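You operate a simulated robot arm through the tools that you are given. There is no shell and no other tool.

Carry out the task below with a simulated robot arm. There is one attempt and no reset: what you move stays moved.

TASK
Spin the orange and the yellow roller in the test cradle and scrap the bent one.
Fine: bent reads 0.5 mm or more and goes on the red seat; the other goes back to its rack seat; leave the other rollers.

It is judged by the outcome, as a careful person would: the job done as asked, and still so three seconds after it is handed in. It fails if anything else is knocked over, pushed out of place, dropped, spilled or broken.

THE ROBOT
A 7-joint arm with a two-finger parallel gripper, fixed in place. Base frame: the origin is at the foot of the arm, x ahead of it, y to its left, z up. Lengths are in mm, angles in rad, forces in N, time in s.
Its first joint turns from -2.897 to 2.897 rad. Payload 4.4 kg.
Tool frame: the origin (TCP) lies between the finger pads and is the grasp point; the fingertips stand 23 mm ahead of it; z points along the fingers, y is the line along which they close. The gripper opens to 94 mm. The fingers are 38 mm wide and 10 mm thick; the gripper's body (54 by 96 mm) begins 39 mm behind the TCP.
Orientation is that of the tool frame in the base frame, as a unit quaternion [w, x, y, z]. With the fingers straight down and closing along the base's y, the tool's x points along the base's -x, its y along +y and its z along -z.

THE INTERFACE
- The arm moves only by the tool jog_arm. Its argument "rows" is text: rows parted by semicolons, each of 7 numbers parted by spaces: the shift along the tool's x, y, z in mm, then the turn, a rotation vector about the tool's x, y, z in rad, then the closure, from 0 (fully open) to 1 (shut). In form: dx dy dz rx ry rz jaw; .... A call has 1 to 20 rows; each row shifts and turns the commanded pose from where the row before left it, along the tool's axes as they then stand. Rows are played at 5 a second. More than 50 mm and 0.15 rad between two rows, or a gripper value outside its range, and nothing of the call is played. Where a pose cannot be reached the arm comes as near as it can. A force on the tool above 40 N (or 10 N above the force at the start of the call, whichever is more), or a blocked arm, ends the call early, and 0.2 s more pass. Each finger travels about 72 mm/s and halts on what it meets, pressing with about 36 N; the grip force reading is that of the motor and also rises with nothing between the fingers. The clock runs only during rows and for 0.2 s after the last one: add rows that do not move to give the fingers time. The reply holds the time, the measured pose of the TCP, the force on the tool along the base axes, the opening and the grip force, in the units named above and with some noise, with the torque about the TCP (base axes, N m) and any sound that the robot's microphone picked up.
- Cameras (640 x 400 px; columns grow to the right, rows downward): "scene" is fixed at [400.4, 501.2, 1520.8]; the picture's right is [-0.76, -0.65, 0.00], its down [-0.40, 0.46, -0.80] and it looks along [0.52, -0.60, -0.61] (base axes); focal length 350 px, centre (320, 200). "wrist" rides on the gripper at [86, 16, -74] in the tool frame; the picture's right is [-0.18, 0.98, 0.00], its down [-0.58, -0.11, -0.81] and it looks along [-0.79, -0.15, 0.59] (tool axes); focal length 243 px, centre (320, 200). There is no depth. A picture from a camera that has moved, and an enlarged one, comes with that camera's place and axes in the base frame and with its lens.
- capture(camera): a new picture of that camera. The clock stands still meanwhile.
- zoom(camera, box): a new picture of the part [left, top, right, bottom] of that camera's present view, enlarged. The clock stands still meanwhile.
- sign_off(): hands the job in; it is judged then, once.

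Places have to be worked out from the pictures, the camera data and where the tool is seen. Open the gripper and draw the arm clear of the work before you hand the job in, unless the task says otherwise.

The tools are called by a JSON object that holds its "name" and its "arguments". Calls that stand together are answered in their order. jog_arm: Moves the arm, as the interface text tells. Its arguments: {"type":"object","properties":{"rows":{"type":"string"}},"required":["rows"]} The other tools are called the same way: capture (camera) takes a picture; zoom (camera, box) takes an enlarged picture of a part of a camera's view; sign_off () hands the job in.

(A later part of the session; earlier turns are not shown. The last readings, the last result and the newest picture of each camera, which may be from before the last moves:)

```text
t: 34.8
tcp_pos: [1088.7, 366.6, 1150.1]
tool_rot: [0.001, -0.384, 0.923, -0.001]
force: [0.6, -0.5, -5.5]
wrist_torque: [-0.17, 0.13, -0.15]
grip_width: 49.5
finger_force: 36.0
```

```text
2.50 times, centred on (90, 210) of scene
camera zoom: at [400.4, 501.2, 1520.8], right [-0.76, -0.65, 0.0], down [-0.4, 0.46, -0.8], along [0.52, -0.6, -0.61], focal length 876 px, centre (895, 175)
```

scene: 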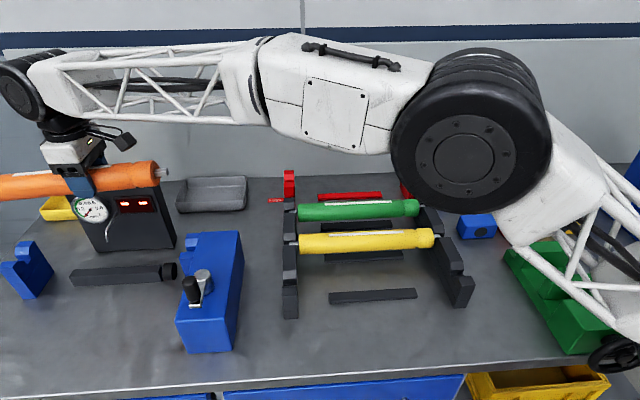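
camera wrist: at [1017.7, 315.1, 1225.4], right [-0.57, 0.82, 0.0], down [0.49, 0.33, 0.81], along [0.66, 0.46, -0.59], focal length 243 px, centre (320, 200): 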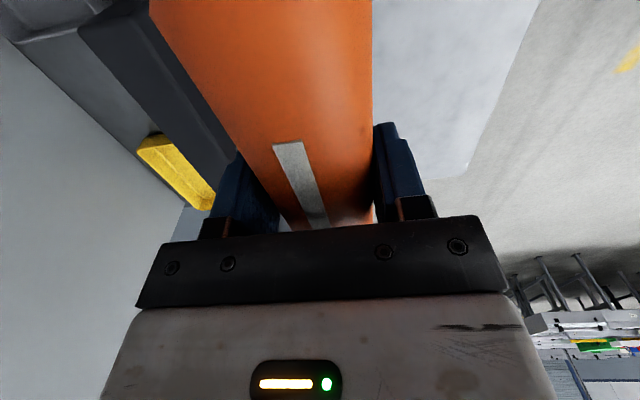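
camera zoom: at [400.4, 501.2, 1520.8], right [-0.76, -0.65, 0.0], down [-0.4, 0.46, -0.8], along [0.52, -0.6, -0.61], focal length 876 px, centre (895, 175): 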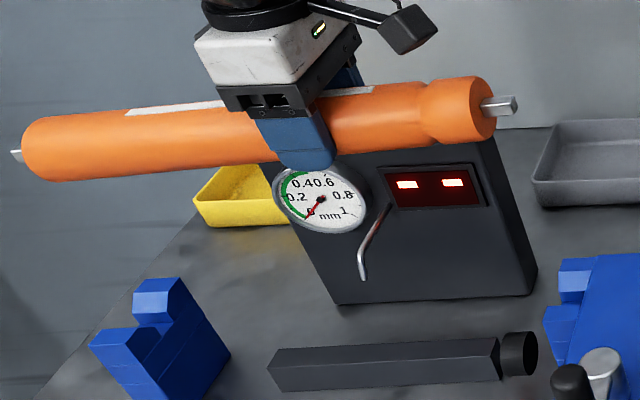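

The roller has pitched about 0.065 rad in the grip (far end low) and is centred at E≈1072. I'll level it by turning the tool, adjust 2 mm, then lower part way and check again.

{"name": "jog_arm", "arguments": {"rows": "0 0 0 0 -0.033 0 1; 0 0 0 0 -0.032 0 1; 2 -1.4 0 0 0 0 1; 0 0 30 0 0 0 1; 0 0 30 0 0 0 1; 0 0 30 0 0 0 1; 0 0 30 0 0 0 1; 0 0 0 0 0 0 1; 0 0 0 0 0 0 1"}}

{"name": "capture", "arguments": {"camera": "scene"}}

{"name": "zoom", "arguments": {"camera": "scene", "box": [0, 160, 200, 310]}}

```text
t: 36.8
tcp_pos: [1094.5, 369.3, 1030.0]
tool_rot: [0.03, -0.384, 0.923, 0.012]
force: [-0.3, -0.7, -5.8]
wrist_torque: [-0.2, 0.17, -0.16]
grip_width: 49.1
finger_force: 36.1
```

```text
taken
```

scene: 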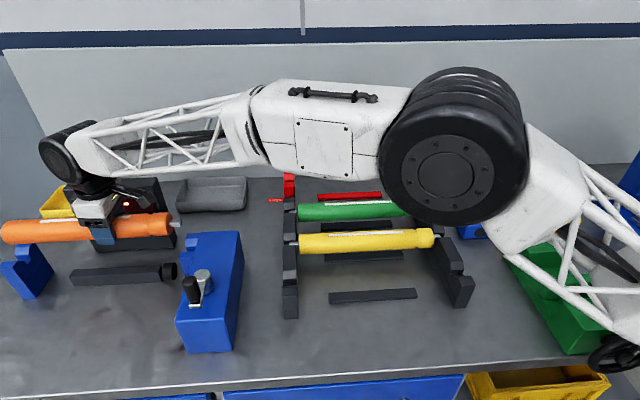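

```text
2.67 times, centred on (100, 235) of scene
camera zoom: at [400.4, 501.2, 1520.8], right [-0.76, -0.65, 0.0], down [-0.4, 0.46, -0.8], along [0.52, -0.6, -0.61], focal length 935 px, centre (907, 107)
```

zoom: 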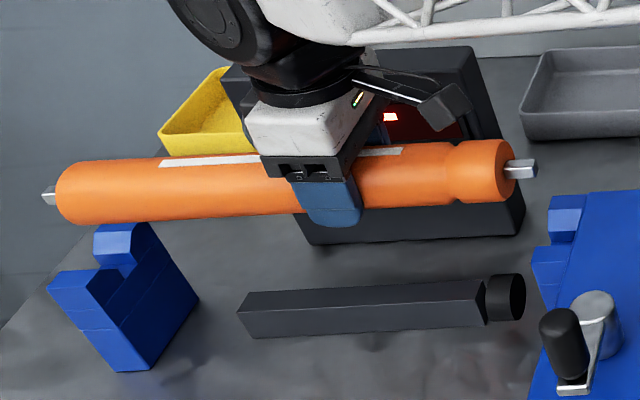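

Level now (both ends z≈1027), roller centre at E≈1078.5, P≈-513. I shift −8.5 mm in E and slightly forward in P to spare the stylus, then lower to just above the V tops, compensating the tool tilt.

{"name": "jog_arm", "arguments": {"rows": "8.5 4.5 -0.5 0 0 0 1; 0 0 0 0 0 0 1; 0.7 0 11 0 0 0 1; 0.7 0 11 0 0 0 1; 0.7 0 11 0 0 0 1; 0.7 0 10 0 0 0 1; 0 0 0 0 0 0 1; 0 0 0 0 0 0 1"}}

{"name": "zoom", "arguments": {"camera": "scene", "box": [0, 180, 110, 310]}}

{"name": "zoom", "arguments": {"camera": "scene", "box": [110, 180, 250, 310]}}

```text
t: 38.6
tcp_pos: [1084.7, 367.0, 985.2]
tool_rot: [0.029, -0.383, 0.923, 0.012]
force: [-0.1, 0.3, -6.4]
wrist_torque: [-0.16, 0.17, 0.06]
grip_width: 49.1
finger_force: 35.8
```

```text
3.08 times, centred on (55, 245) of scene
camera zoom: at [400.4, 501.2, 1520.8], right [-0.76, -0.65, 0.0], down [-0.4, 0.46, -0.8], along [0.52, -0.6, -0.61], focal length 1078 px, centre (1135, 62)
```

zoom: 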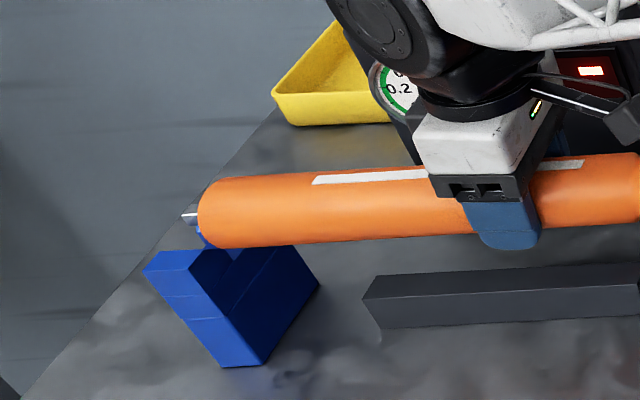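

```text
3.08 times, centred on (180, 245) of scene
camera zoom: at [400.4, 501.2, 1520.8], right [-0.76, -0.65, 0.0], down [-0.4, 0.46, -0.8], along [0.52, -0.6, -0.61], focal length 1078 px, centre (751, 62)
```

zoom: 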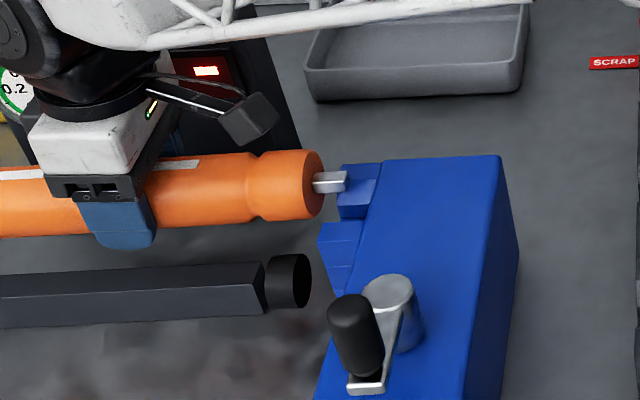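

Centred at E≈1071 and about level. I now lower in small steps toward the V's, watching the force.

{"name": "jog_arm", "arguments": {"rows": "0.35 0 6 0 0 0 1; 0.35 0 6 0 0 0 1; 0.35 0 6 0 0 0 1; 0.35 0 5 0 0 0 1; 0 0 0 0 0 0 1"}}

{"name": "zoom", "arguments": {"camera": "scene", "box": [0, 180, 110, 310]}}

{"name": "zoom", "arguments": {"camera": "scene", "box": [110, 180, 250, 310]}}

```text
t: 39.8
tcp_pos: [1084.8, 365.7, 962.5]
tool_rot: [0.03, -0.383, 0.923, 0.013]
force: [0.0, 0.7, -6.7]
wrist_torque: [-0.16, 0.15, 0.06]
grip_width: 49.1
finger_force: 35.9
```

```text
3.08 times, centred on (55, 245) of scene
camera zoom: at [400.4, 501.2, 1520.8], right [-0.76, -0.65, 0.0], down [-0.4, 0.46, -0.8], along [0.52, -0.6, -0.61], focal length 1078 px, centre (1135, 62)
```

zoom: 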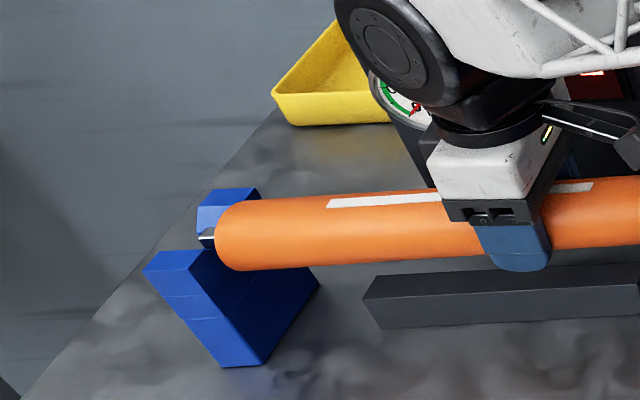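

```text
3.08 times, centred on (180, 245) of scene
camera zoom: at [400.4, 501.2, 1520.8], right [-0.76, -0.65, 0.0], down [-0.4, 0.46, -0.8], along [0.52, -0.6, -0.61], focal length 1078 px, centre (751, 62)
```

zoom: 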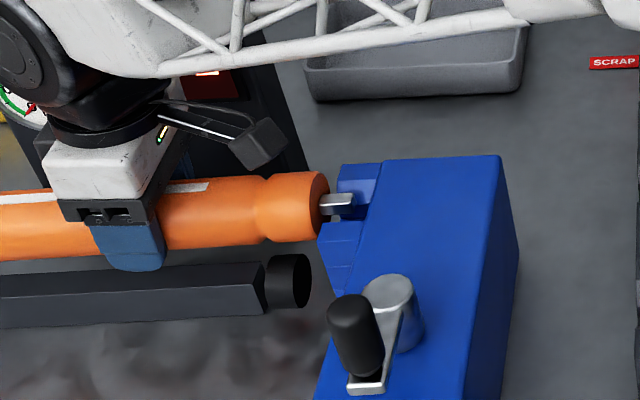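

No contact yet; both pins are entering the V's. I continue down in 3 mm steps while nudging P toward −512.

{"name": "jog_arm", "arguments": {"rows": "0.2 -1 3 0 0 0 1; 0.2 -1 3 0 0 0 1; 0.2 -1 3 0 0 0 1; 0.2 0 3 0 0 0 1; 0 0 0 0 0 0 1"}}

{"name": "zoom", "arguments": {"camera": "scene", "box": [0, 180, 110, 310]}}

{"name": "zoom", "arguments": {"camera": "scene", "box": [110, 180, 250, 310]}}

```text
t: 41.0
tcp_pos: [1086.7, 363.0, 952.4]
tool_rot: [0.03, -0.383, 0.923, 0.012]
force: [0.7, -0.6, -2.2]
wrist_torque: [0.44, -0.53, -0.39]
grip_width: 49.1
finger_force: 36.2
```

```text
3.08 times, centred on (55, 245) of scene
camera zoom: at [400.4, 501.2, 1520.8], right [-0.76, -0.65, 0.0], down [-0.4, 0.46, -0.8], along [0.52, -0.6, -0.61], focal length 1078 px, centre (1135, 62)
```

zoom: 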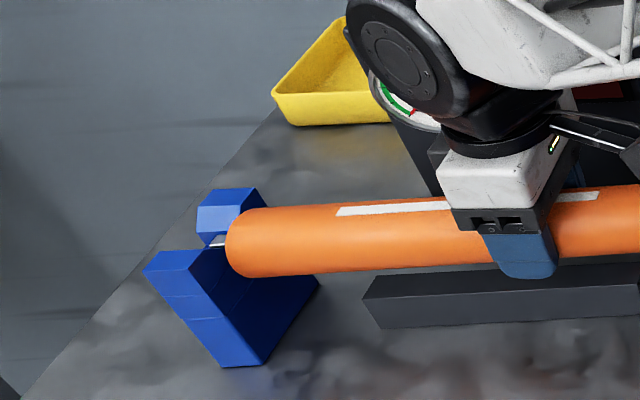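

```text
3.08 times, centred on (180, 245) of scene
camera zoom: at [400.4, 501.2, 1520.8], right [-0.76, -0.65, 0.0], down [-0.4, 0.46, -0.8], along [0.52, -0.6, -0.61], focal length 1078 px, centre (751, 62)
```

zoom: 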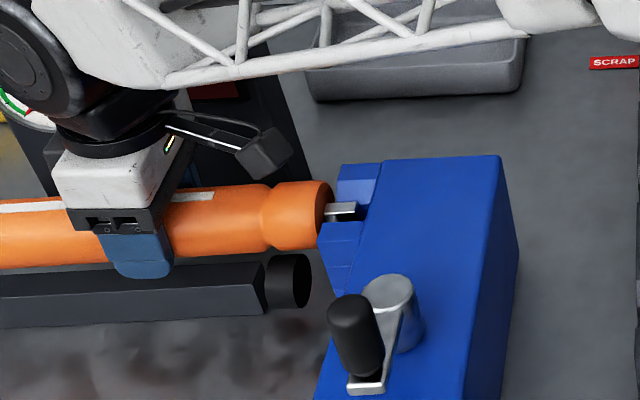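

Force dropped to −2 N and torque flipped: the far pin is touching its V at about z≈948. I go down a few more millimetres gently to seat the near pin.

{"name": "jog_arm", "arguments": {"rows": "0.1 0 2 0 0 0 1; 0.1 0 2 0 0 0 1; 0 0 0 0 0 0 1"}}

{"name": "zoom", "arguments": {"camera": "scene", "box": [110, 200, 220, 280]}}

{"name": "zoom", "arguments": {"camera": "scene", "box": [20, 210, 110, 290]}}

```text
t: 41.8
tcp_pos: [1087.6, 363.9, 947.7]
tool_rot: [0.03, -0.383, 0.923, 0.012]
force: [0.1, 0.7, -4.8]
wrist_torque: [-0.16, 0.17, 0.11]
grip_width: 49.0
finger_force: 35.9
```

```text
5.00 times, centred on (165, 240) of scene
camera zoom: at [400.4, 501.2, 1520.8], right [-0.76, -0.65, 0.0], down [-0.4, 0.46, -0.8], along [0.52, -0.6, -0.61], focal length 1752 px, centre (1095, 0)
```

zoom: 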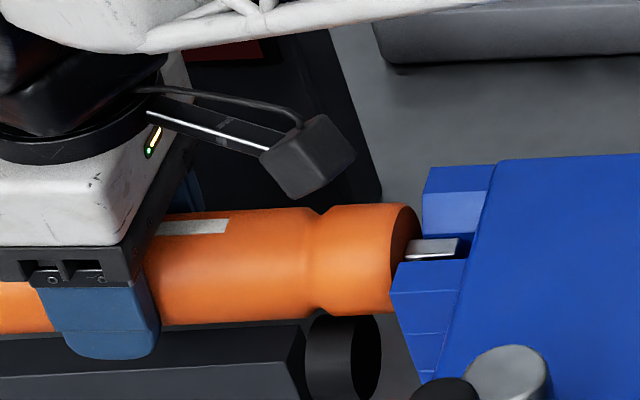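

```text
5.00 times, centred on (65, 250) of scene
camera zoom: at [400.4, 501.2, 1520.8], right [-0.76, -0.65, 0.0], down [-0.4, 0.46, -0.8], along [0.52, -0.6, -0.61], focal length 1752 px, centre (1595, -50)
```

zoom: 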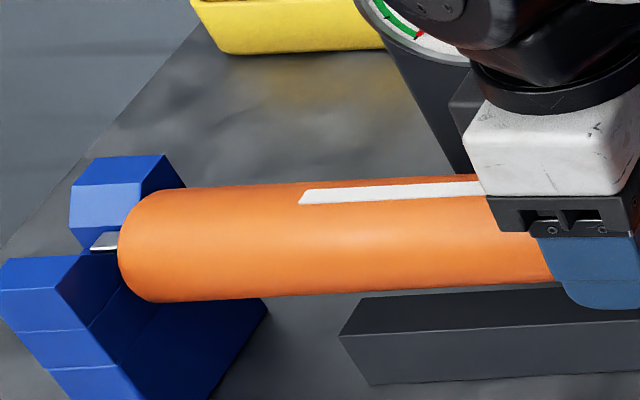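

It slid in: the force is back to free-hanging weight at TCP z≈947.7, so it is not seated yet. I keep lowering in 2 mm steps.

{"name": "jog_arm", "arguments": {"rows": "0.13 0 2 0 0 0 1; 0 0 0 0 0 0 1"}}

{"name": "jog_arm", "arguments": {"rows": "0.13 0 2 0 0 0 1; 0 0 0 0 0 0 1"}}

{"name": "jog_arm", "arguments": {"rows": "0.13 0 2 0 0 0 1; 0 0 0 0 0 0 1"}}

```text
t: 42.4
tcp_pos: [1087.6, 363.5, 946.8]
tool_rot: [0.031, -0.383, 0.923, 0.013]
force: [-0.9, -2.4, 9.3]
wrist_torque: [-0.01, 0.05, 0.52]
grip_width: 49.4
finger_force: 35.9
```

```text
t: 43.0
tcp_pos: [1087.3, 364.7, 945.9]
tool_rot: [0.031, -0.383, 0.923, 0.012]
force: [1.3, 0.0, 25.2]
wrist_torque: [0.03, -0.05, 1.19]
grip_width: 49.4
finger_force: 36.1
```

```text
t: 43.6
tcp_pos: [1087.3, 364.4, 942.9]
tool_rot: [0.03, -0.384, 0.923, 0.013]
force: [7.0, -0.5, 23.9]
wrist_torque: [0.0, -0.09, 1.2]
grip_width: 49.3
finger_force: 36.3
```

Contact force rose to +24 N: the roller is seated on the supports. I back off slightly and open the gripper.

{"name": "jog_arm", "arguments": {"rows": "0 0 -1.5 0 0 0 1; 0 0 -1 0 0 0 1; 0 0 0 0 0 0 0.8; 0 0 0 0 0 0 0.5; 0 0 0 0 0 0 0.2; 0 0 0 0 0 0 0; 0 0 0 0 0 0 0; 0 0 0 0 0 0 0"}}

{"name": "zoom", "arguments": {"camera": "scene", "box": [0, 160, 220, 310]}}

{"name": "capture", "arguments": {"camera": "wrist"}}

```text
t: 45.4
tcp_pos: [1085.7, 363.5, 943.9]
tool_rot: [0.03, -0.383, 0.923, 0.013]
force: [-0.1, 0.6, 0.3]
wrist_torque: [0.0, -0.03, 0.02]
grip_width: 93.9
finger_force: 0.0
```

```text
2.67 times, centred on (110, 235) of scene
camera zoom: at [400.4, 501.2, 1520.8], right [-0.76, -0.65, 0.0], down [-0.4, 0.46, -0.8], along [0.52, -0.6, -0.61], focal length 935 px, centre (880, 107)
```

zoom: 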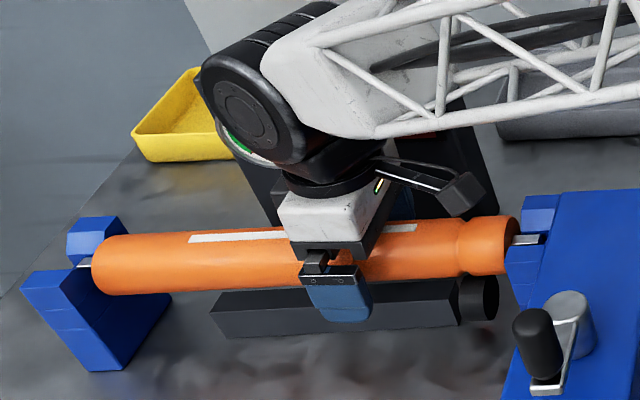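

```text
taken
camera wrist: at [1012.8, 310.2, 1013.5], right [-0.57, 0.82, 0.01], down [0.45, 0.3, 0.84], along [0.69, 0.48, -0.54], focal length 243 px, centre (320, 200)
```

wrist: 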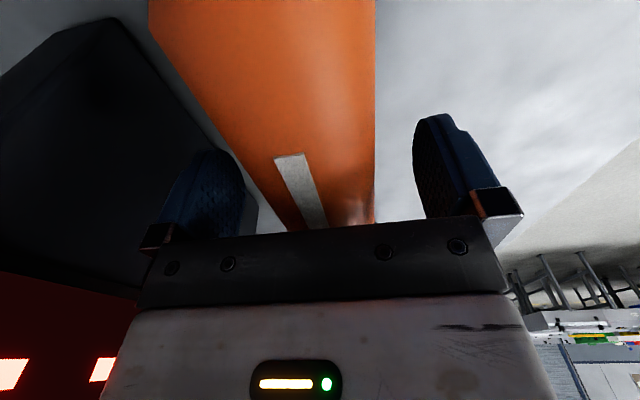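

The roller rests in both V's and the gripper is open. I raise straight up, level the tool again and look at the dial and roller.

{"name": "jog_arm", "arguments": {"rows": "-0.65 0 -10 0 0 0 0; -1.3 0 -20 0 0 0 0; -2.6 0 -40 0 0 0 0; -2.6 0 -40 0 0 0 0; -2.6 0 -40 0 0 0 0; 0 0 -45 0 0.033 0 0; 0 0 -5 0 0.032 0 0; 30 0 0 0 0 0 0; 45 0 0 0 0 0 0; 45 0 0 0 0 0 0; 0 0 0 0 0 0 0"}}

{"name": "capture", "arguments": {"camera": "scene"}}

{"name": "zoom", "arguments": {"camera": "scene", "box": [0, 170, 250, 350]}}

{"name": "zoom", "arguments": {"camera": "scene", "box": [60, 180, 170, 260]}}

{"name": "capture", "arguments": {"camera": "wrist"}}

```text
t: 47.8
tcp_pos: [1000.1, 277.1, 1144.5]
tool_rot: [0.0, -0.383, 0.924, -0.001]
force: [-0.8, 0.6, -0.4]
wrist_torque: [0.0, 0.01, 0.01]
grip_width: 94.0
finger_force: 0.1
```

```text
taken
```

scene: 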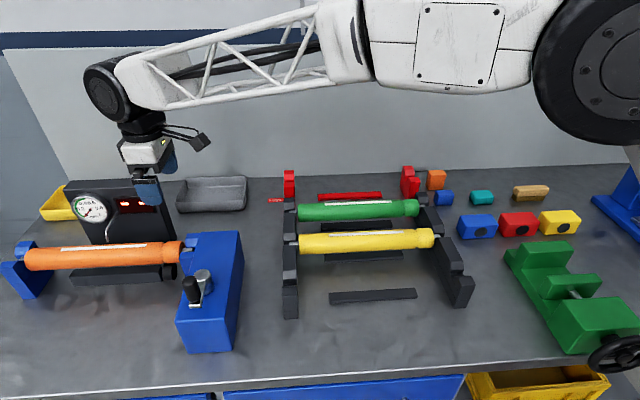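

```text
2.22 times, centred on (125, 260) of scene
camera zoom: at [400.4, 501.2, 1520.8], right [-0.76, -0.65, 0.0], down [-0.4, 0.46, -0.8], along [0.52, -0.6, -0.61], focal length 779 px, centre (753, 67)
```

zoom: 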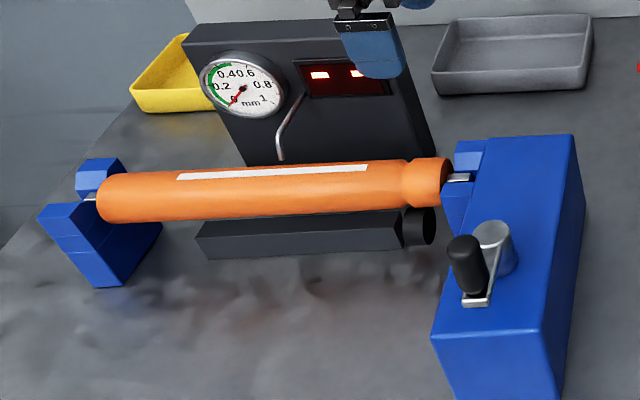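

```text
5.00 times, centred on (115, 220) of scene
camera zoom: at [400.4, 501.2, 1520.8], right [-0.76, -0.65, 0.0], down [-0.4, 0.46, -0.8], along [0.52, -0.6, -0.61], focal length 1752 px, centre (1345, 100)
```

zoom: 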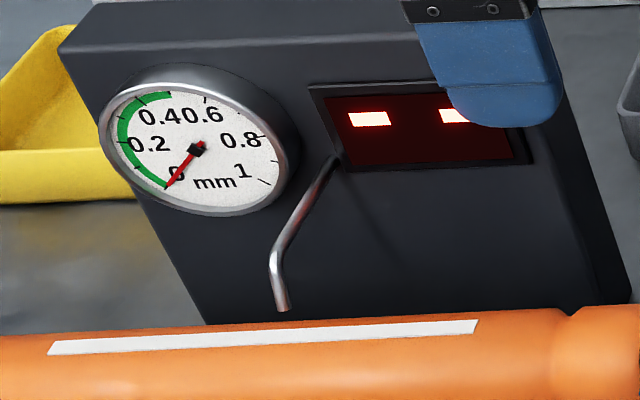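

```text
taken
camera wrist: at [928.9, 226.3, 1219.6], right [-0.57, 0.82, 0.0], down [0.49, 0.33, 0.81], along [0.66, 0.46, -0.59], focal length 243 px, centre (320, 200)
```

wrist: 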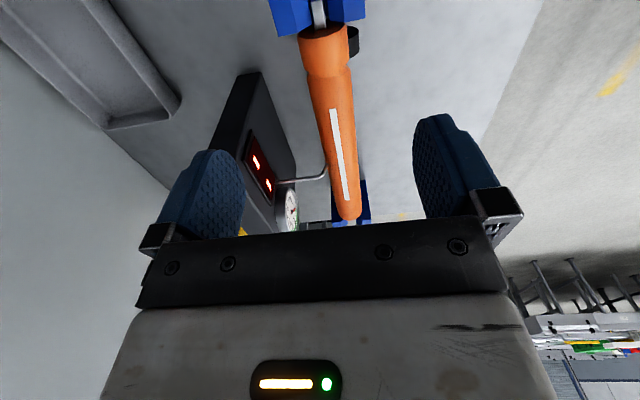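

The roller sits in the cradle, dial at 0, display "– –". Next I go above the crank handle (≈814, 352) and check alignment before gripping it.

{"name": "jog_arm", "arguments": {"rows": "15.7 37 0 0 0 0 0; 15.7 37 0 0 0 0 0; 15.7 37 0 0 0 0 0; 15.7 37 0 0 0 0 0; 15.7 37 0 0 0 0 0; 0 0 20 0 0 0 0; 0 0 0 0 0 0 0"}}

{"name": "capture", "arguments": {"camera": "wrist"}}

{"name": "zoom", "arguments": {"camera": "scene", "box": [130, 180, 290, 360]}}

```text
t: 49.4
tcp_pos: [813.0, 353.7, 1126.8]
tool_rot: [0.0, -0.383, 0.924, 0.0]
force: [0.1, 0.8, -0.2]
wrist_torque: [0.01, 0.02, 0.0]
grip_width: 94.0
finger_force: 0.2
```

```text
taken
camera wrist: at [743.1, 302.6, 1201.0], right [-0.57, 0.82, 0.0], down [0.49, 0.33, 0.81], along [0.66, 0.46, -0.59], focal length 243 px, centre (320, 200)
```

wrist: 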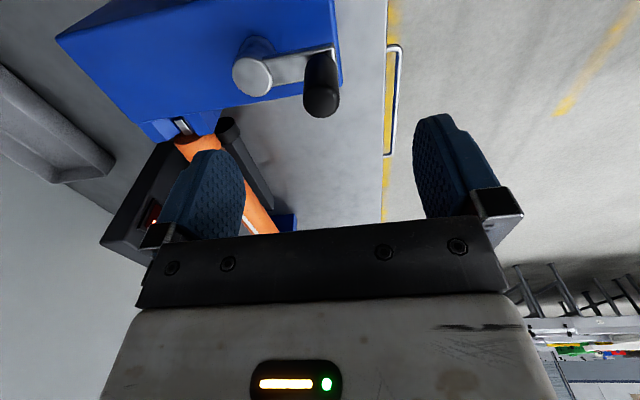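

```text
2.22 times, centred on (210, 270) of scene
camera zoom: at [400.4, 501.2, 1520.8], right [-0.76, -0.65, 0.0], down [-0.4, 0.46, -0.8], along [0.52, -0.6, -0.61], focal length 779 px, centre (564, 44)
```

zoom: 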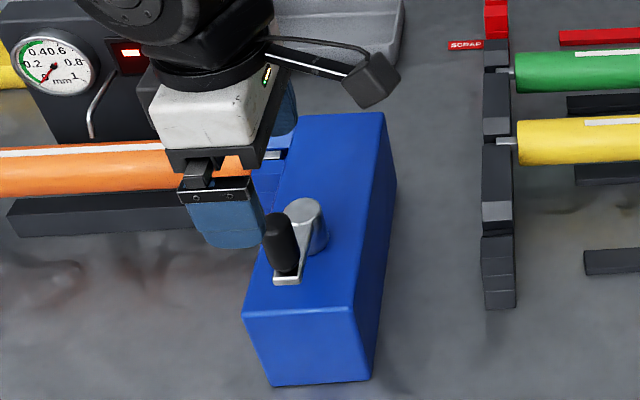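

Handle estimate here: (812–814, 351–352); hub (851.5, 312); radius ≈55 mm. One zoom to refine and see the handle's shape.

{"name": "zoom", "arguments": {"camera": "wrist", "box": [210, 20, 370, 130]}}

```text
3.64 times, centred on (290, 75) of wrist
camera zoom: at [743.1, 302.6, 1201.0], right [-0.57, 0.82, 0.0], down [0.49, 0.33, 0.81], along [0.66, 0.46, -0.59], focal length 882 px, centre (429, 654)
```

zoom: 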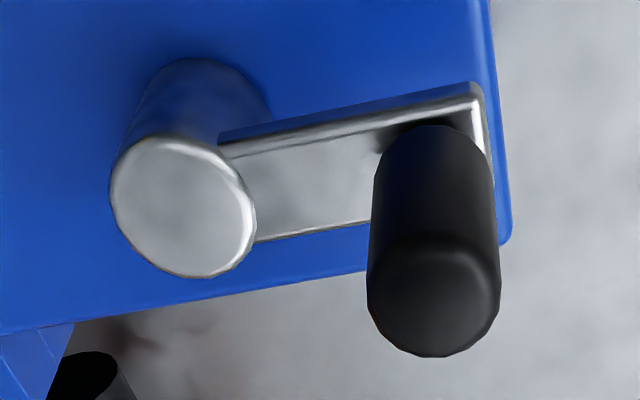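

Handle ≈22 mm thick at (813.5, 352), from z≈1006 to 1062; crank radius ≈54–55. I lower around the handle and close the fingers.

{"name": "jog_arm", "arguments": {"rows": "0.8 -1.6 0 0 0 0 0; 0 0 27 0 0 0 0; 0 0 27 0 0 0 0; 0 0 27 0 0 0 0; 0 0 0 0 0 0 0; 0 0 0 0 0 0 0.3; 0 0 0 0 0 0 0.55; 0 0 0 0 0 0 0.7; 0 0 0 0 0 0 0.8; 0 0 0 0 0 0 1; 0 0 0 0 0 0 1; 0 0 0 0 0 0 1; 0 0 0 0 0 0 1"}}

{"name": "zoom", "arguments": {"camera": "scene", "box": [130, 180, 290, 360]}}

```text
t: 52.2
tcp_pos: [811.7, 352.4, 1043.5]
tool_rot: [-0.001, -0.384, 0.923, -0.001]
force: [-24.3, 27.6, 0.4]
wrist_torque: [-0.52, -0.56, 0.03]
grip_width: 23.5
finger_force: 45.0
```

```text
2.22 times, centred on (210, 270) of scene
camera zoom: at [400.4, 501.2, 1520.8], right [-0.76, -0.65, 0.0], down [-0.4, 0.46, -0.8], along [0.52, -0.6, -0.61], focal length 779 px, centre (564, 44)
```

zoom: 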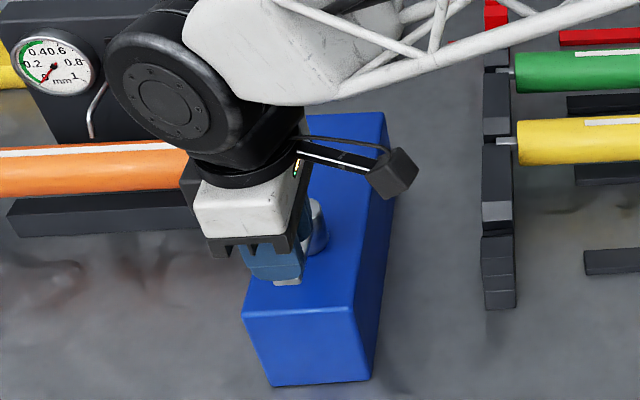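

Gripped, but there is a ~37 N sideways force along +P: the handle centre lies a bit further out than I assumed. I shift +2 mm outward to relieve it.

{"name": "jog_arm", "arguments": {"rows": "0 1.5 0 0 0 0 1; 0 0 0 0 0 0 1"}}

{"name": "jog_arm", "arguments": {"rows": "0 1 0 0 0 0 1; 0 0 0 0 0 0 1"}}

```text
t: 52.8
tcp_pos: [811.7, 352.5, 1043.4]
tool_rot: [-0.001, -0.384, 0.924, 0.0]
force: [-18.0, 22.5, 2.9]
wrist_torque: [0.12, 0.85, 0.01]
grip_width: 23.5
finger_force: 44.3
```

```text
t: 53.4
tcp_pos: [811.2, 352.5, 1043.3]
tool_rot: [0.0, -0.383, 0.924, 0.0]
force: [-4.1, 14.7, -0.7]
wrist_torque: [0.74, 0.18, 0.01]
grip_width: 23.4
finger_force: 45.2
```

Relieved to ~13 N; the handle is really at (811.3, 352.5). Now I turn the crank 45° clockwise in small steps as a test.

{"name": "jog_arm", "arguments": {"rows": "0 1 0 0 0 0 1; -8.68 -0.68 0 0 0 0 1; -8.47 -2.04 0 0 0 0 1; -8.05 -3.33 0 0 0 0 1; -7.42 -4.55 0 0 0 0 1; -6.62 -5.66 0 0 0 0 1; 0 0 0 0 0 0 1"}}

{"name": "zoom", "arguments": {"camera": "scene", "box": [20, 170, 260, 360]}}

{"name": "zoom", "arguments": {"camera": "scene", "box": [60, 180, 170, 260]}}

```text
t: 55.0
tcp_pos: [851.4, 368.8, 1043.6]
tool_rot: [0.0, -0.384, 0.923, 0.0]
force: [0.0, -1.5, -4.5]
wrist_torque: [0.35, 0.53, 0.0]
grip_width: 23.1
finger_force: 45.1
```

```text
2.11 times, centred on (140, 265) of scene
camera zoom: at [400.4, 501.2, 1520.8], right [-0.76, -0.65, 0.0], down [-0.4, 0.46, -0.8], along [0.52, -0.6, -0.61], focal length 738 px, centre (699, 63)
```

zoom: 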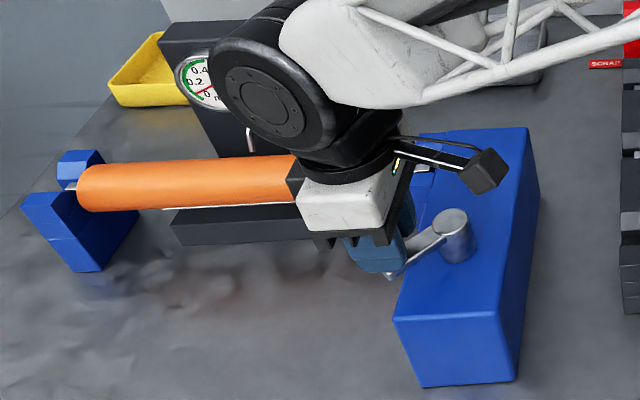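

```text
5.00 times, centred on (115, 220) of scene
camera zoom: at [400.4, 501.2, 1520.8], right [-0.76, -0.65, 0.0], down [-0.4, 0.46, -0.8], along [0.52, -0.6, -0.61], focal length 1752 px, centre (1345, 100)
```

zoom: 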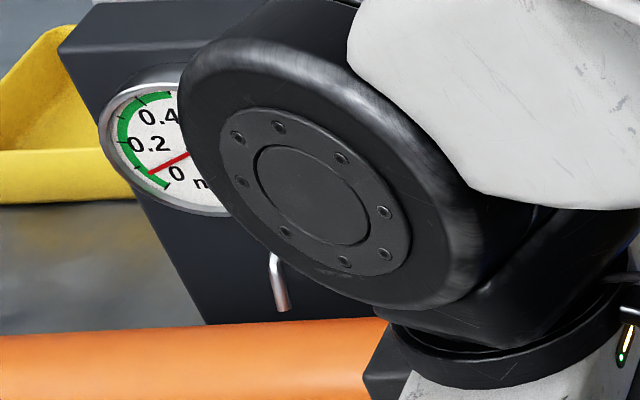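

The roller spins with the crank (stripe has moved over 100° for 45° of crank) and the needle moved to ~0.08. The arm hides part of the dial here; let me see what the wrist camera sees.

{"name": "capture", "arguments": {"camera": "wrist"}}

{"name": "capture", "arguments": {"camera": "scene"}}

```text
taken
camera wrist: at [781.0, 318.0, 1118.8], right [-0.57, 0.82, 0.0], down [0.49, 0.33, 0.81], along [0.66, 0.46, -0.59], focal length 243 px, centre (320, 200)
```

wrist: 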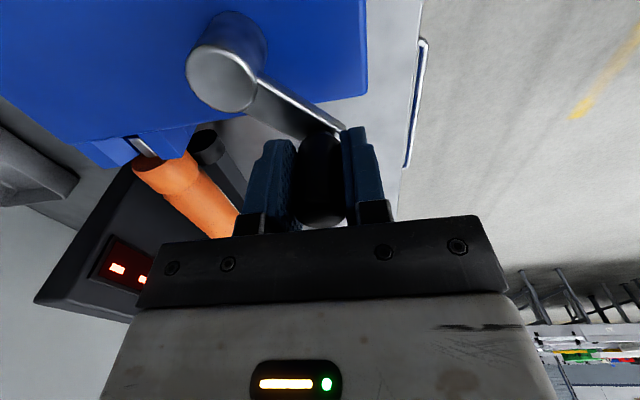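

```text
taken
```

scene: 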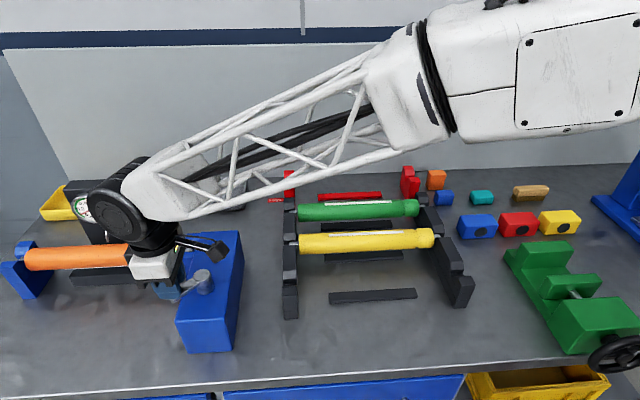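

The wrist view doesn't show the dial, but turning the crank the other way (arm to the right) keeps it visible to the scene camera. I turn back from 45° to 0° and on, sampling the dial.

{"name": "jog_arm", "arguments": {"rows": "6.73 5.75 0 0 0 0 1; 7.54 4.62 0 0 0 0 1; 8.18 3.39 0 0 0 0 1; 0 0 0 0 0 0 1"}}

{"name": "zoom", "arguments": {"camera": "scene", "box": [20, 180, 190, 290]}}

{"name": "jog_arm", "arguments": {"rows": "8.61 2.07 0 0 0 0 1; 8.82 0.69 0 0 0 0 1; 0 0 0 0 0 0 1"}}

{"name": "zoom", "arguments": {"camera": "scene", "box": [20, 180, 190, 290]}}

```text
t: 56.0
tcp_pos: [825.2, 361.8, 1045.1]
tool_rot: [0.0, -0.384, 0.923, 0.0]
force: [-4.0, 7.0, -0.2]
wrist_torque: [-0.27, -0.76, 0.0]
grip_width: 23.9
finger_force: 45.2
```

```text
3.64 times, centred on (105, 235) of scene
camera zoom: at [400.4, 501.2, 1520.8], right [-0.76, -0.65, 0.0], down [-0.4, 0.46, -0.8], along [0.52, -0.6, -0.61], focal length 1274 px, centre (1102, 73)
```

zoom: 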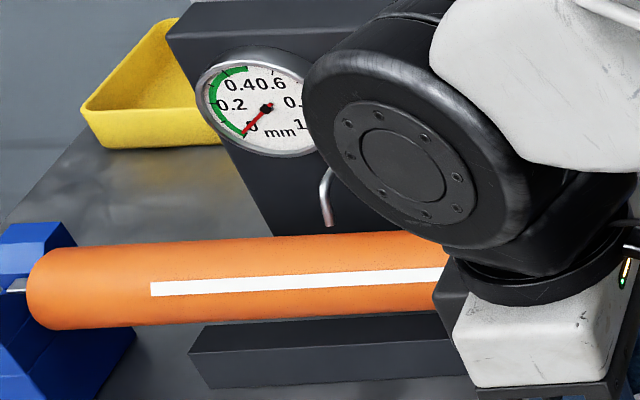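

```text
t: 56.8
tcp_pos: [811.6, 351.1, 1044.0]
tool_rot: [0.0, -0.383, 0.924, -0.001]
force: [22.3, 7.8, -9.3]
wrist_torque: [0.64, 0.39, -0.02]
grip_width: 23.7
finger_force: 44.7
```

```text
3.64 times, centred on (105, 235) of scene
camera zoom: at [400.4, 501.2, 1520.8], right [-0.76, -0.65, 0.0], down [-0.4, 0.46, -0.8], along [0.52, -0.6, -0.61], focal length 1274 px, centre (1102, 73)
```

zoom: 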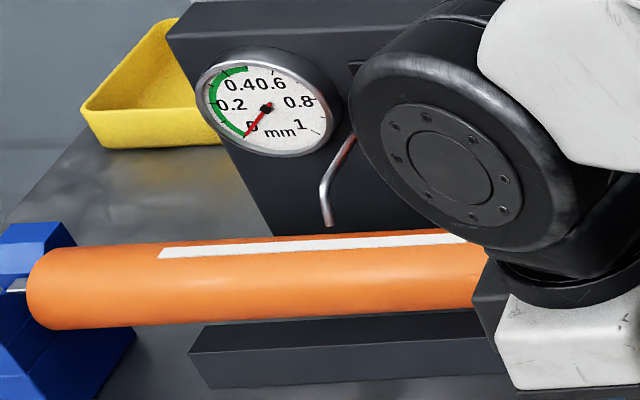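

Dial readable: about 0.0–0.02 near the stripe-up position. I continue cranking counter-clockwise, sampling every ~18° of crank (≈54° of roller).

{"name": "jog_arm", "arguments": {"rows": "8.82 -0.69 0 0 0 0 1; 8.61 -2.07 0 0 0 0 1; 0 0 0 0 0 0 1"}}

{"name": "zoom", "arguments": {"camera": "scene", "box": [20, 180, 190, 290]}}

{"name": "jog_arm", "arguments": {"rows": "8.18 -3.39 0 0 0 0 1; 7.54 -4.62 0 0 0 0 1; 0 0 0 0 0 0 1"}}

{"name": "zoom", "arguments": {"camera": "scene", "box": [20, 180, 190, 290]}}

{"name": "jog_arm", "arguments": {"rows": "6.73 -5.75 0 0 0 0 1; 5.75 -6.73 0 0 0 0 1; 0 0 0 0 0 0 1"}}

{"name": "zoom", "arguments": {"camera": "scene", "box": [20, 180, 190, 290]}}

```text
t: 57.2
tcp_pos: [808.6, 347.9, 1045.3]
tool_rot: [0.001, -0.383, 0.924, -0.001]
force: [7.6, 2.4, -6.3]
wrist_torque: [0.81, -0.72, 0.0]
grip_width: 22.7
finger_force: 44.7
stopped in row 2: the force on the tool passed its limit at 60 N (the readings are from after the stop); the commanded pose is now the measured one
```

```text
3.64 times, centred on (105, 235) of scene
camera zoom: at [400.4, 501.2, 1520.8], right [-0.76, -0.65, 0.0], down [-0.4, 0.46, -0.8], along [0.52, -0.6, -0.61], focal length 1274 px, centre (1102, 73)
```

zoom: 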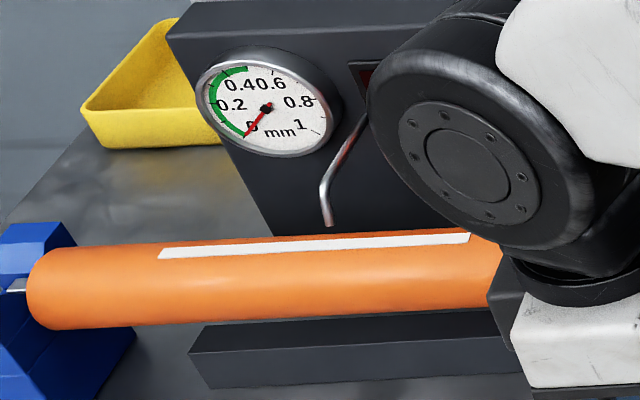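

```text
t: 57.6
tcp_pos: [803.2, 344.6, 1045.5]
tool_rot: [0.002, -0.385, 0.923, 0.001]
force: [-1.0, 12.2, -5.6]
wrist_torque: [0.68, -0.91, 0.09]
grip_width: 23.1
finger_force: 45.1
stopped in row 2: the force on the tool passed its limit at 74 N (the readings are from after the stop); the commanded pose is now the measured one
```

```text
3.64 times, centred on (105, 235) of scene
camera zoom: at [400.4, 501.2, 1520.8], right [-0.76, -0.65, 0.0], down [-0.4, 0.46, -0.8], along [0.52, -0.6, -0.61], focal length 1274 px, centre (1102, 73)
```

zoom: 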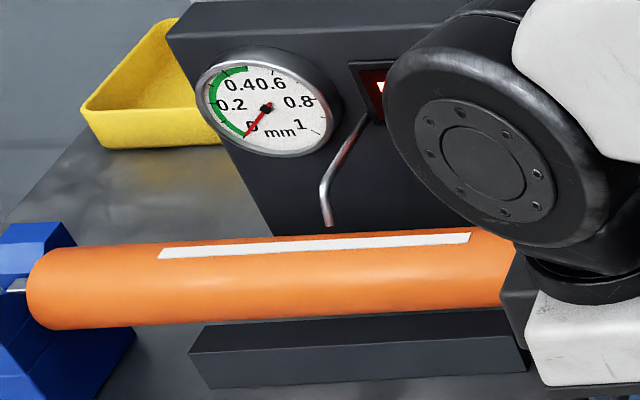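

```text
t: 58.0
tcp_pos: [803.5, 342.8, 1045.6]
tool_rot: [0.003, -0.386, 0.923, 0.001]
force: [5.4, 14.2, -5.7]
wrist_torque: [0.45, -0.81, 0.09]
grip_width: 22.6
finger_force: 45.3
stopped in row 1: the force on the tool passed its limit at 72 N (the readings are from after the stop); the commanded pose is now the measured one
```

```text
3.64 times, centred on (105, 235) of scene
camera zoom: at [400.4, 501.2, 1520.8], right [-0.76, -0.65, 0.0], down [-0.4, 0.46, -0.8], along [0.52, -0.6, -0.61], focal length 1274 px, centre (1102, 73)
```

zoom: 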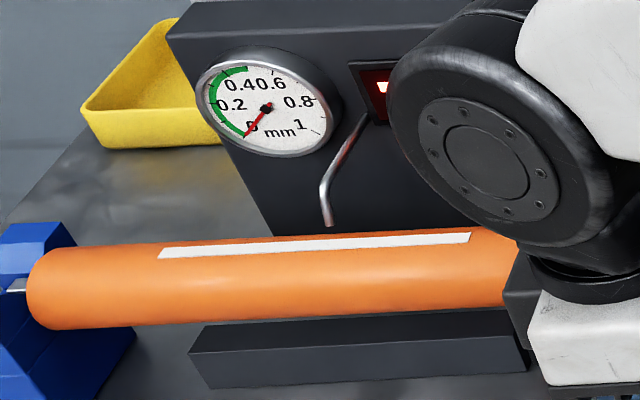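

The crank has an end stop at its starting position, so it only turns clockwise; the handle slid within my fingers. I reopen a little, re-centre on the handle and re-grip.

{"name": "jog_arm", "arguments": {"rows": "0 0 0 0 0 0 0.6; 0 0 0 0 0 0 0.5; 0 0 0 0 0 0 0.5; -6.2 0.7 0 0 0 0 0.5; -6.2 0.7 0 0 0 0 0.5; 0 0 0 0 0 0 0.5; 0 0 0 0 0 0 0.5"}}

{"name": "capture", "arguments": {"camera": "wrist"}}

{"name": "zoom", "arguments": {"camera": "scene", "box": [60, 200, 260, 360]}}

```text
t: 59.5
tcp_pos: [810.9, 351.7, 1045.3]
tool_rot: [0.002, -0.385, 0.923, 0.002]
force: [-0.1, -0.4, -0.4]
wrist_torque: [-0.02, -0.01, 0.02]
grip_width: 47.0
finger_force: 0.0
```

```text
taken
camera wrist: at [739.5, 301.0, 1119.7], right [-0.57, 0.82, 0.0], down [0.48, 0.33, 0.81], along [0.66, 0.46, -0.59], focal length 243 px, centre (320, 200)
```

wrist: 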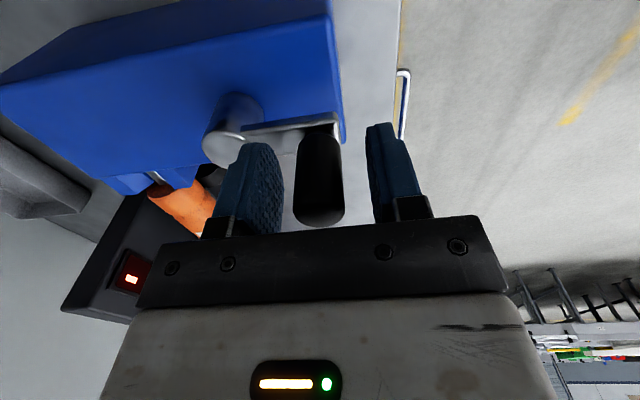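

```text
2.50 times, centred on (160, 280) of scene
camera zoom: at [400.4, 501.2, 1520.8], right [-0.76, -0.65, 0.0], down [-0.4, 0.46, -0.8], along [0.52, -0.6, -0.61], focal length 876 px, centre (720, 0)
```

zoom: 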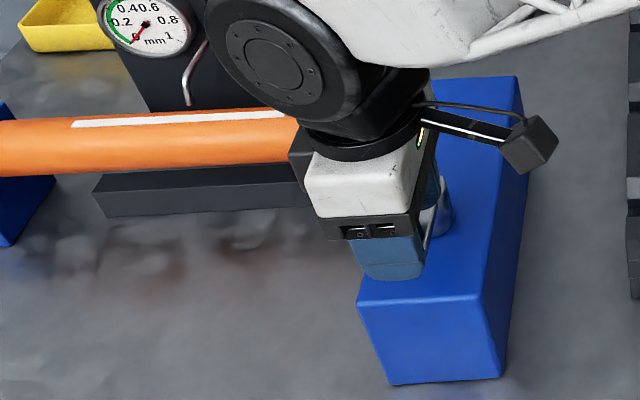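

The handle is centred between the fingers again. I close and turn clockwise to 90°, checking the forces.

{"name": "jog_arm", "arguments": {"rows": "0 0 0 0 0 0 0.75; 0 0 0 0 0 0 1; 0 0 0 0 0 0 1; 0 0 0 0 0 0 1; -8.82 -0.69 0 0 0 0 1; -8.61 -2.07 0 0 0 0 1; -8.18 -3.39 0 0 0 0 1; -7.54 -4.62 0 0 0 0 1; -6.73 -5.75 0 0 0 0 1; -5.75 -6.73 0 0 0 0 1; -4.62 -7.54 0 0 0 0 1; -3.39 -8.18 0 0 0 0 1; -2.07 -8.61 0 0 0 0 1; -0.69 -8.82 0 0 0 0 1; 0 0 0 0 0 0 1"}}

{"name": "zoom", "arguments": {"camera": "scene", "box": [0, 160, 250, 330]}}

```text
t: 61.1
tcp_pos: [829.3, 363.8, 1044.9]
tool_rot: [0.002, -0.386, 0.923, 0.001]
force: [4.6, -10.7, 2.2]
wrist_torque: [0.33, -0.67, 0.0]
grip_width: 23.1
finger_force: 44.8
stopped in row 7: the force on the tool passed its limit at 42 N (the readings are from after the stop); the commanded pose is now the measured one
```

```text
2.35 times, centred on (125, 245) of scene
camera zoom: at [400.4, 501.2, 1520.8], right [-0.76, -0.65, 0.0], down [-0.4, 0.46, -0.8], along [0.52, -0.6, -0.61], focal length 825 px, centre (779, 94)
```

zoom: 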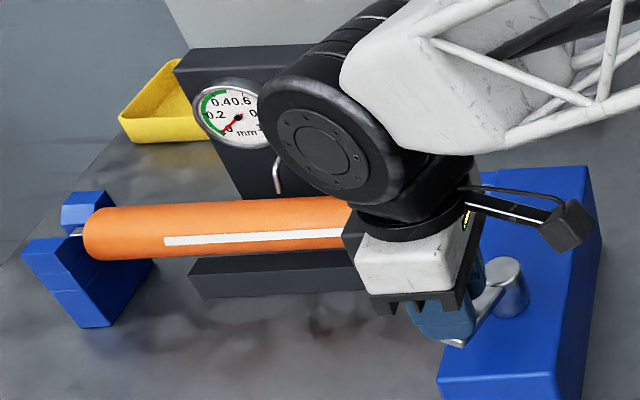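

It tripped the 40 N limit at about 22° of crank, mostly from moving too quickly. I continue with smaller, slower steps.

{"name": "jog_arm", "arguments": {"rows": "0 0 0 0 0 0 1; -2.18 -0.24 0 0 0 0 1; -5.22 -2.66 0 0 0 0 1; -4.92 -3.19 0 0 0 0 1; -4.55 -3.69 0 0 0 0 1; -4.15 -4.15 0 0 0 0 1; -3.69 -4.55 0 0 0 0 1; -3.19 -4.92 0 0 0 0 1; 0 0 0 0 0 0 1"}}

{"name": "zoom", "arguments": {"camera": "scene", "box": [0, 160, 250, 330]}}

```text
t: 62.1
tcp_pos: [840.6, 364.9, 1045.3]
tool_rot: [0.001, -0.384, 0.923, 0.0]
force: [2.3, -12.2, 1.2]
wrist_torque: [0.37, -0.57, -0.03]
grip_width: 23.1
finger_force: 45.1
stopped in row 4: the force on the tool passed its limit at 42 N (the readings are from after the stop); the commanded pose is now the measured one
```

```text
2.35 times, centred on (125, 245) of scene
camera zoom: at [400.4, 501.2, 1520.8], right [-0.76, -0.65, 0.0], down [-0.4, 0.46, -0.8], along [0.52, -0.6, -0.61], focal length 825 px, centre (779, 94)
```

zoom: 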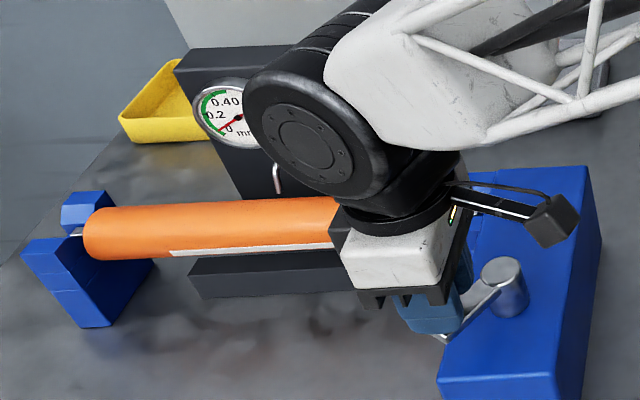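

From the stripe, the crank is now near 38°; the remaining force is radial, so my radius was slightly off. I continue at half the step size.

{"name": "jog_arm", "arguments": {"rows": "0 0 0 0 0 0 1; -2.29 -1.83 0 0 0 0 1; -2.2 -1.94 0 0 0 0 1; -2.09 -2.06 0 0 0 0 1; -1.98 -2.16 0 0 0 0 1; -1.86 -2.26 0 0 0 0 1; -1.74 -2.36 0 0 0 0 1; -1.62 -2.44 0 0 0 0 1; -1.49 -2.53 0 0 0 0 1; 0 0 0 0 0 0 1"}}

{"name": "zoom", "arguments": {"camera": "scene", "box": [0, 160, 250, 330]}}

```text
t: 64.3
tcp_pos: [862.8, 366.3, 1045.2]
tool_rot: [0.002, -0.384, 0.923, 0.001]
force: [2.6, 12.2, 0.8]
wrist_torque: [-0.88, 1.0, 0.01]
grip_width: 23.2
finger_force: 45.2
```

```text
2.35 times, centred on (125, 245) of scene
camera zoom: at [400.4, 501.2, 1520.8], right [-0.76, -0.65, 0.0], down [-0.4, 0.46, -0.8], along [0.52, -0.6, -0.61], focal length 825 px, centre (779, 94)
```

zoom: 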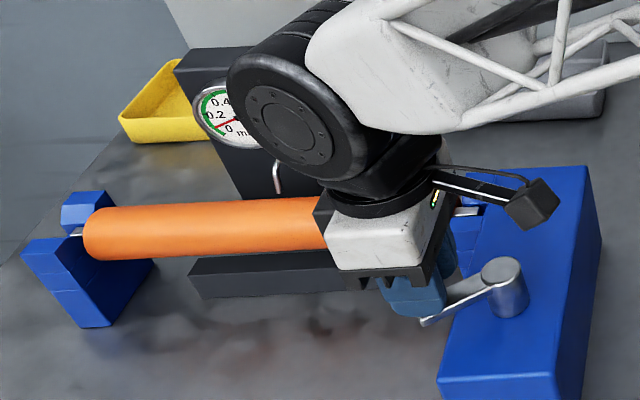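

Smooth now, with 12 N outward residual. I continue clockwise in 3° steps up to about 117°, with a small radial correction.

{"name": "jog_arm", "arguments": {"rows": "-0.85 0.5 0 0 0 0 1; -1.4 -2.58 0 0 0 0 1; -1.26 -2.65 0 0 0 0 1; -1.12 -2.71 0 0 0 0 1; -0.98 -2.76 0 0 0 0 1; -0.83 -2.81 0 0 0 0 1; -0.68 -2.85 0 0 0 0 1; -0.53 -2.88 0 0 0 0 1; -0.38 -2.91 0 0 0 0 1; -0.23 -2.92 0 0 0 0 1; -0.08 -2.93 0 0 0 0 1; 0 0 0 0 0 0 1"}}

{"name": "zoom", "arguments": {"camera": "scene", "box": [0, 160, 250, 330]}}

{"name": "zoom", "arguments": {"camera": "wrist", "box": [0, 60, 320, 260]}}

```text
t: 66.9
tcp_pos: [887.4, 353.0, 1046.0]
tool_rot: [0.002, -0.384, 0.923, 0.0]
force: [21.3, 22.5, -2.6]
wrist_torque: [0.06, -0.06, -0.03]
grip_width: 22.9
finger_force: 44.8
```

```text
2.35 times, centred on (125, 245) of scene
camera zoom: at [400.4, 501.2, 1520.8], right [-0.76, -0.65, 0.0], down [-0.4, 0.46, -0.8], along [0.52, -0.6, -0.61], focal length 825 px, centre (779, 94)
```

zoom: 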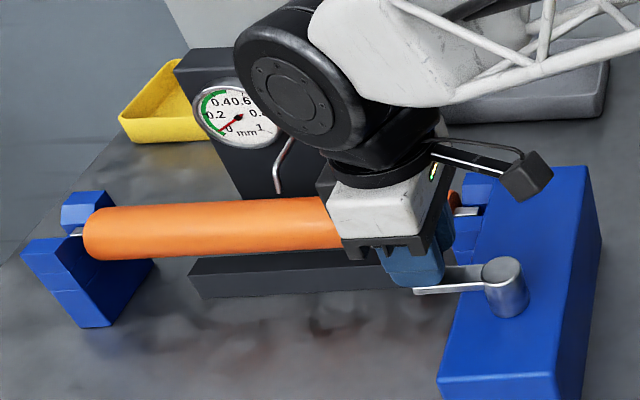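

```text
2.00 times, centred on (160, 160) of wrist
camera zoom: at [816.9, 301.4, 1119.8], right [-0.57, 0.82, 0.0], down [0.48, 0.33, 0.81], along [0.67, 0.46, -0.59], focal length 485 px, centre (640, 280)
```

zoom: 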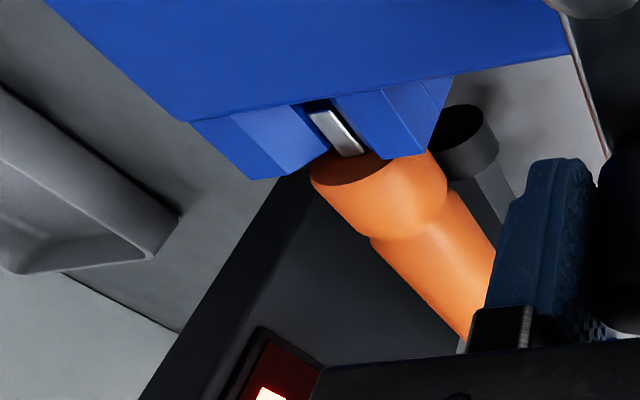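

At ≈90° of crank; there is 31 N along +E, so I shift 3 mm toward the handle and take a close look at the dial.

{"name": "jog_arm", "arguments": {"rows": "-1.5 0 0 0 0 0 1; -1.5 0 0 0 0 0 1; 0 0 0 0 0 0 1"}}

{"name": "zoom", "arguments": {"camera": "scene", "box": [60, 180, 130, 230]}}

```text
t: 67.7
tcp_pos: [889.5, 352.8, 1043.5]
tool_rot: [0.001, -0.384, 0.923, 0.0]
force: [-21.7, -23.1, 4.7]
wrist_torque: [-0.1, -0.1, 0.01]
grip_width: 23.0
finger_force: 45.0
```

```text
8.00 times, centred on (95, 205) of scene
camera zoom: at [400.4, 501.2, 1520.8], right [-0.76, -0.65, 0.0], down [-0.4, 0.46, -0.8], along [0.52, -0.6, -0.61], focal length 2804 px, centre (2120, 160)
```

zoom: 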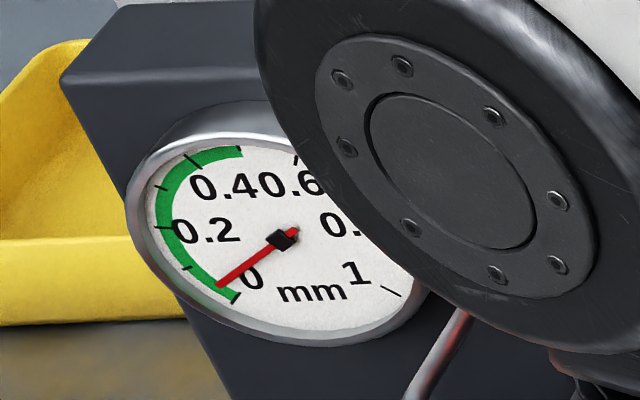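

The stiffness is higher than I thought; I undo 1.5 mm and continue turning, sampling the dial every 12° of crank (≈36° of roller). It reads ≈0.04 here.

{"name": "jog_arm", "arguments": {"rows": "1.5 0 0 0 0 0 1; 0.08 -2.93 0 0 0 0 1; 0.23 -2.92 0 0 0 0 1; 0.38 -2.91 0 0 0 0 1; 0.53 -2.88 0 0 0 0 1; 0 0 0 0 0 0 1"}}

{"name": "zoom", "arguments": {"camera": "scene", "box": [60, 180, 130, 230]}}

{"name": "jog_arm", "arguments": {"rows": "0.68 -2.85 0 0 0 0 1; 0.83 -2.81 0 0 0 0 1; 0.98 -2.76 0 0 0 0 1; 1.12 -2.71 0 0 0 0 1; 0 0 0 0 0 0 1"}}

{"name": "zoom", "arguments": {"camera": "scene", "box": [60, 180, 130, 230]}}

```text
t: 69.1
tcp_pos: [897.5, 345.3, 1045.0]
tool_rot: [0.002, -0.385, 0.923, 0.0]
force: [7.2, 4.0, -10.0]
wrist_torque: [0.78, -0.86, 0.03]
grip_width: 22.8
finger_force: 45.3
```

```text
8.00 times, centred on (95, 205) of scene
camera zoom: at [400.4, 501.2, 1520.8], right [-0.76, -0.65, 0.0], down [-0.4, 0.46, -0.8], along [0.52, -0.6, -0.61], focal length 2804 px, centre (2120, 160)
```

zoom: 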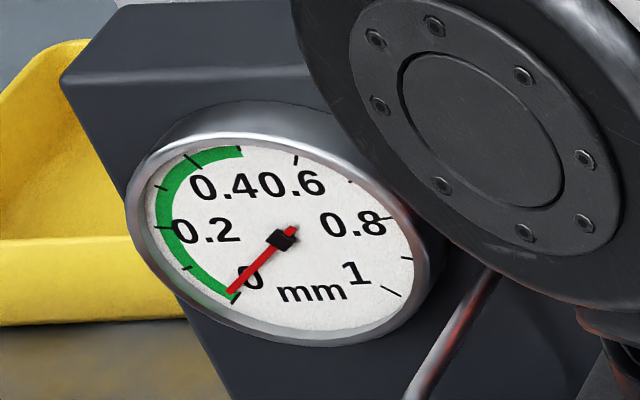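

```text
t: 70.3
tcp_pos: [902.5, 334.6, 1045.1]
tool_rot: [0.002, -0.385, 0.923, 0.0]
force: [31.1, 12.2, -9.4]
wrist_torque: [0.2, -0.03, -0.01]
grip_width: 23.1
finger_force: 45.2
```

```text
8.00 times, centred on (95, 205) of scene
camera zoom: at [400.4, 501.2, 1520.8], right [-0.76, -0.65, 0.0], down [-0.4, 0.46, -0.8], along [0.52, -0.6, -0.61], focal length 2804 px, centre (2120, 160)
```

zoom: 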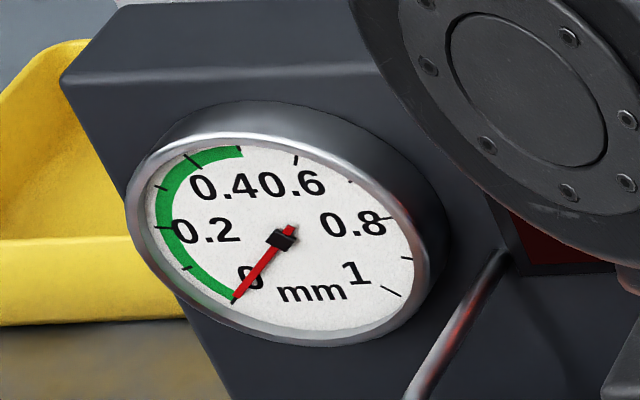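

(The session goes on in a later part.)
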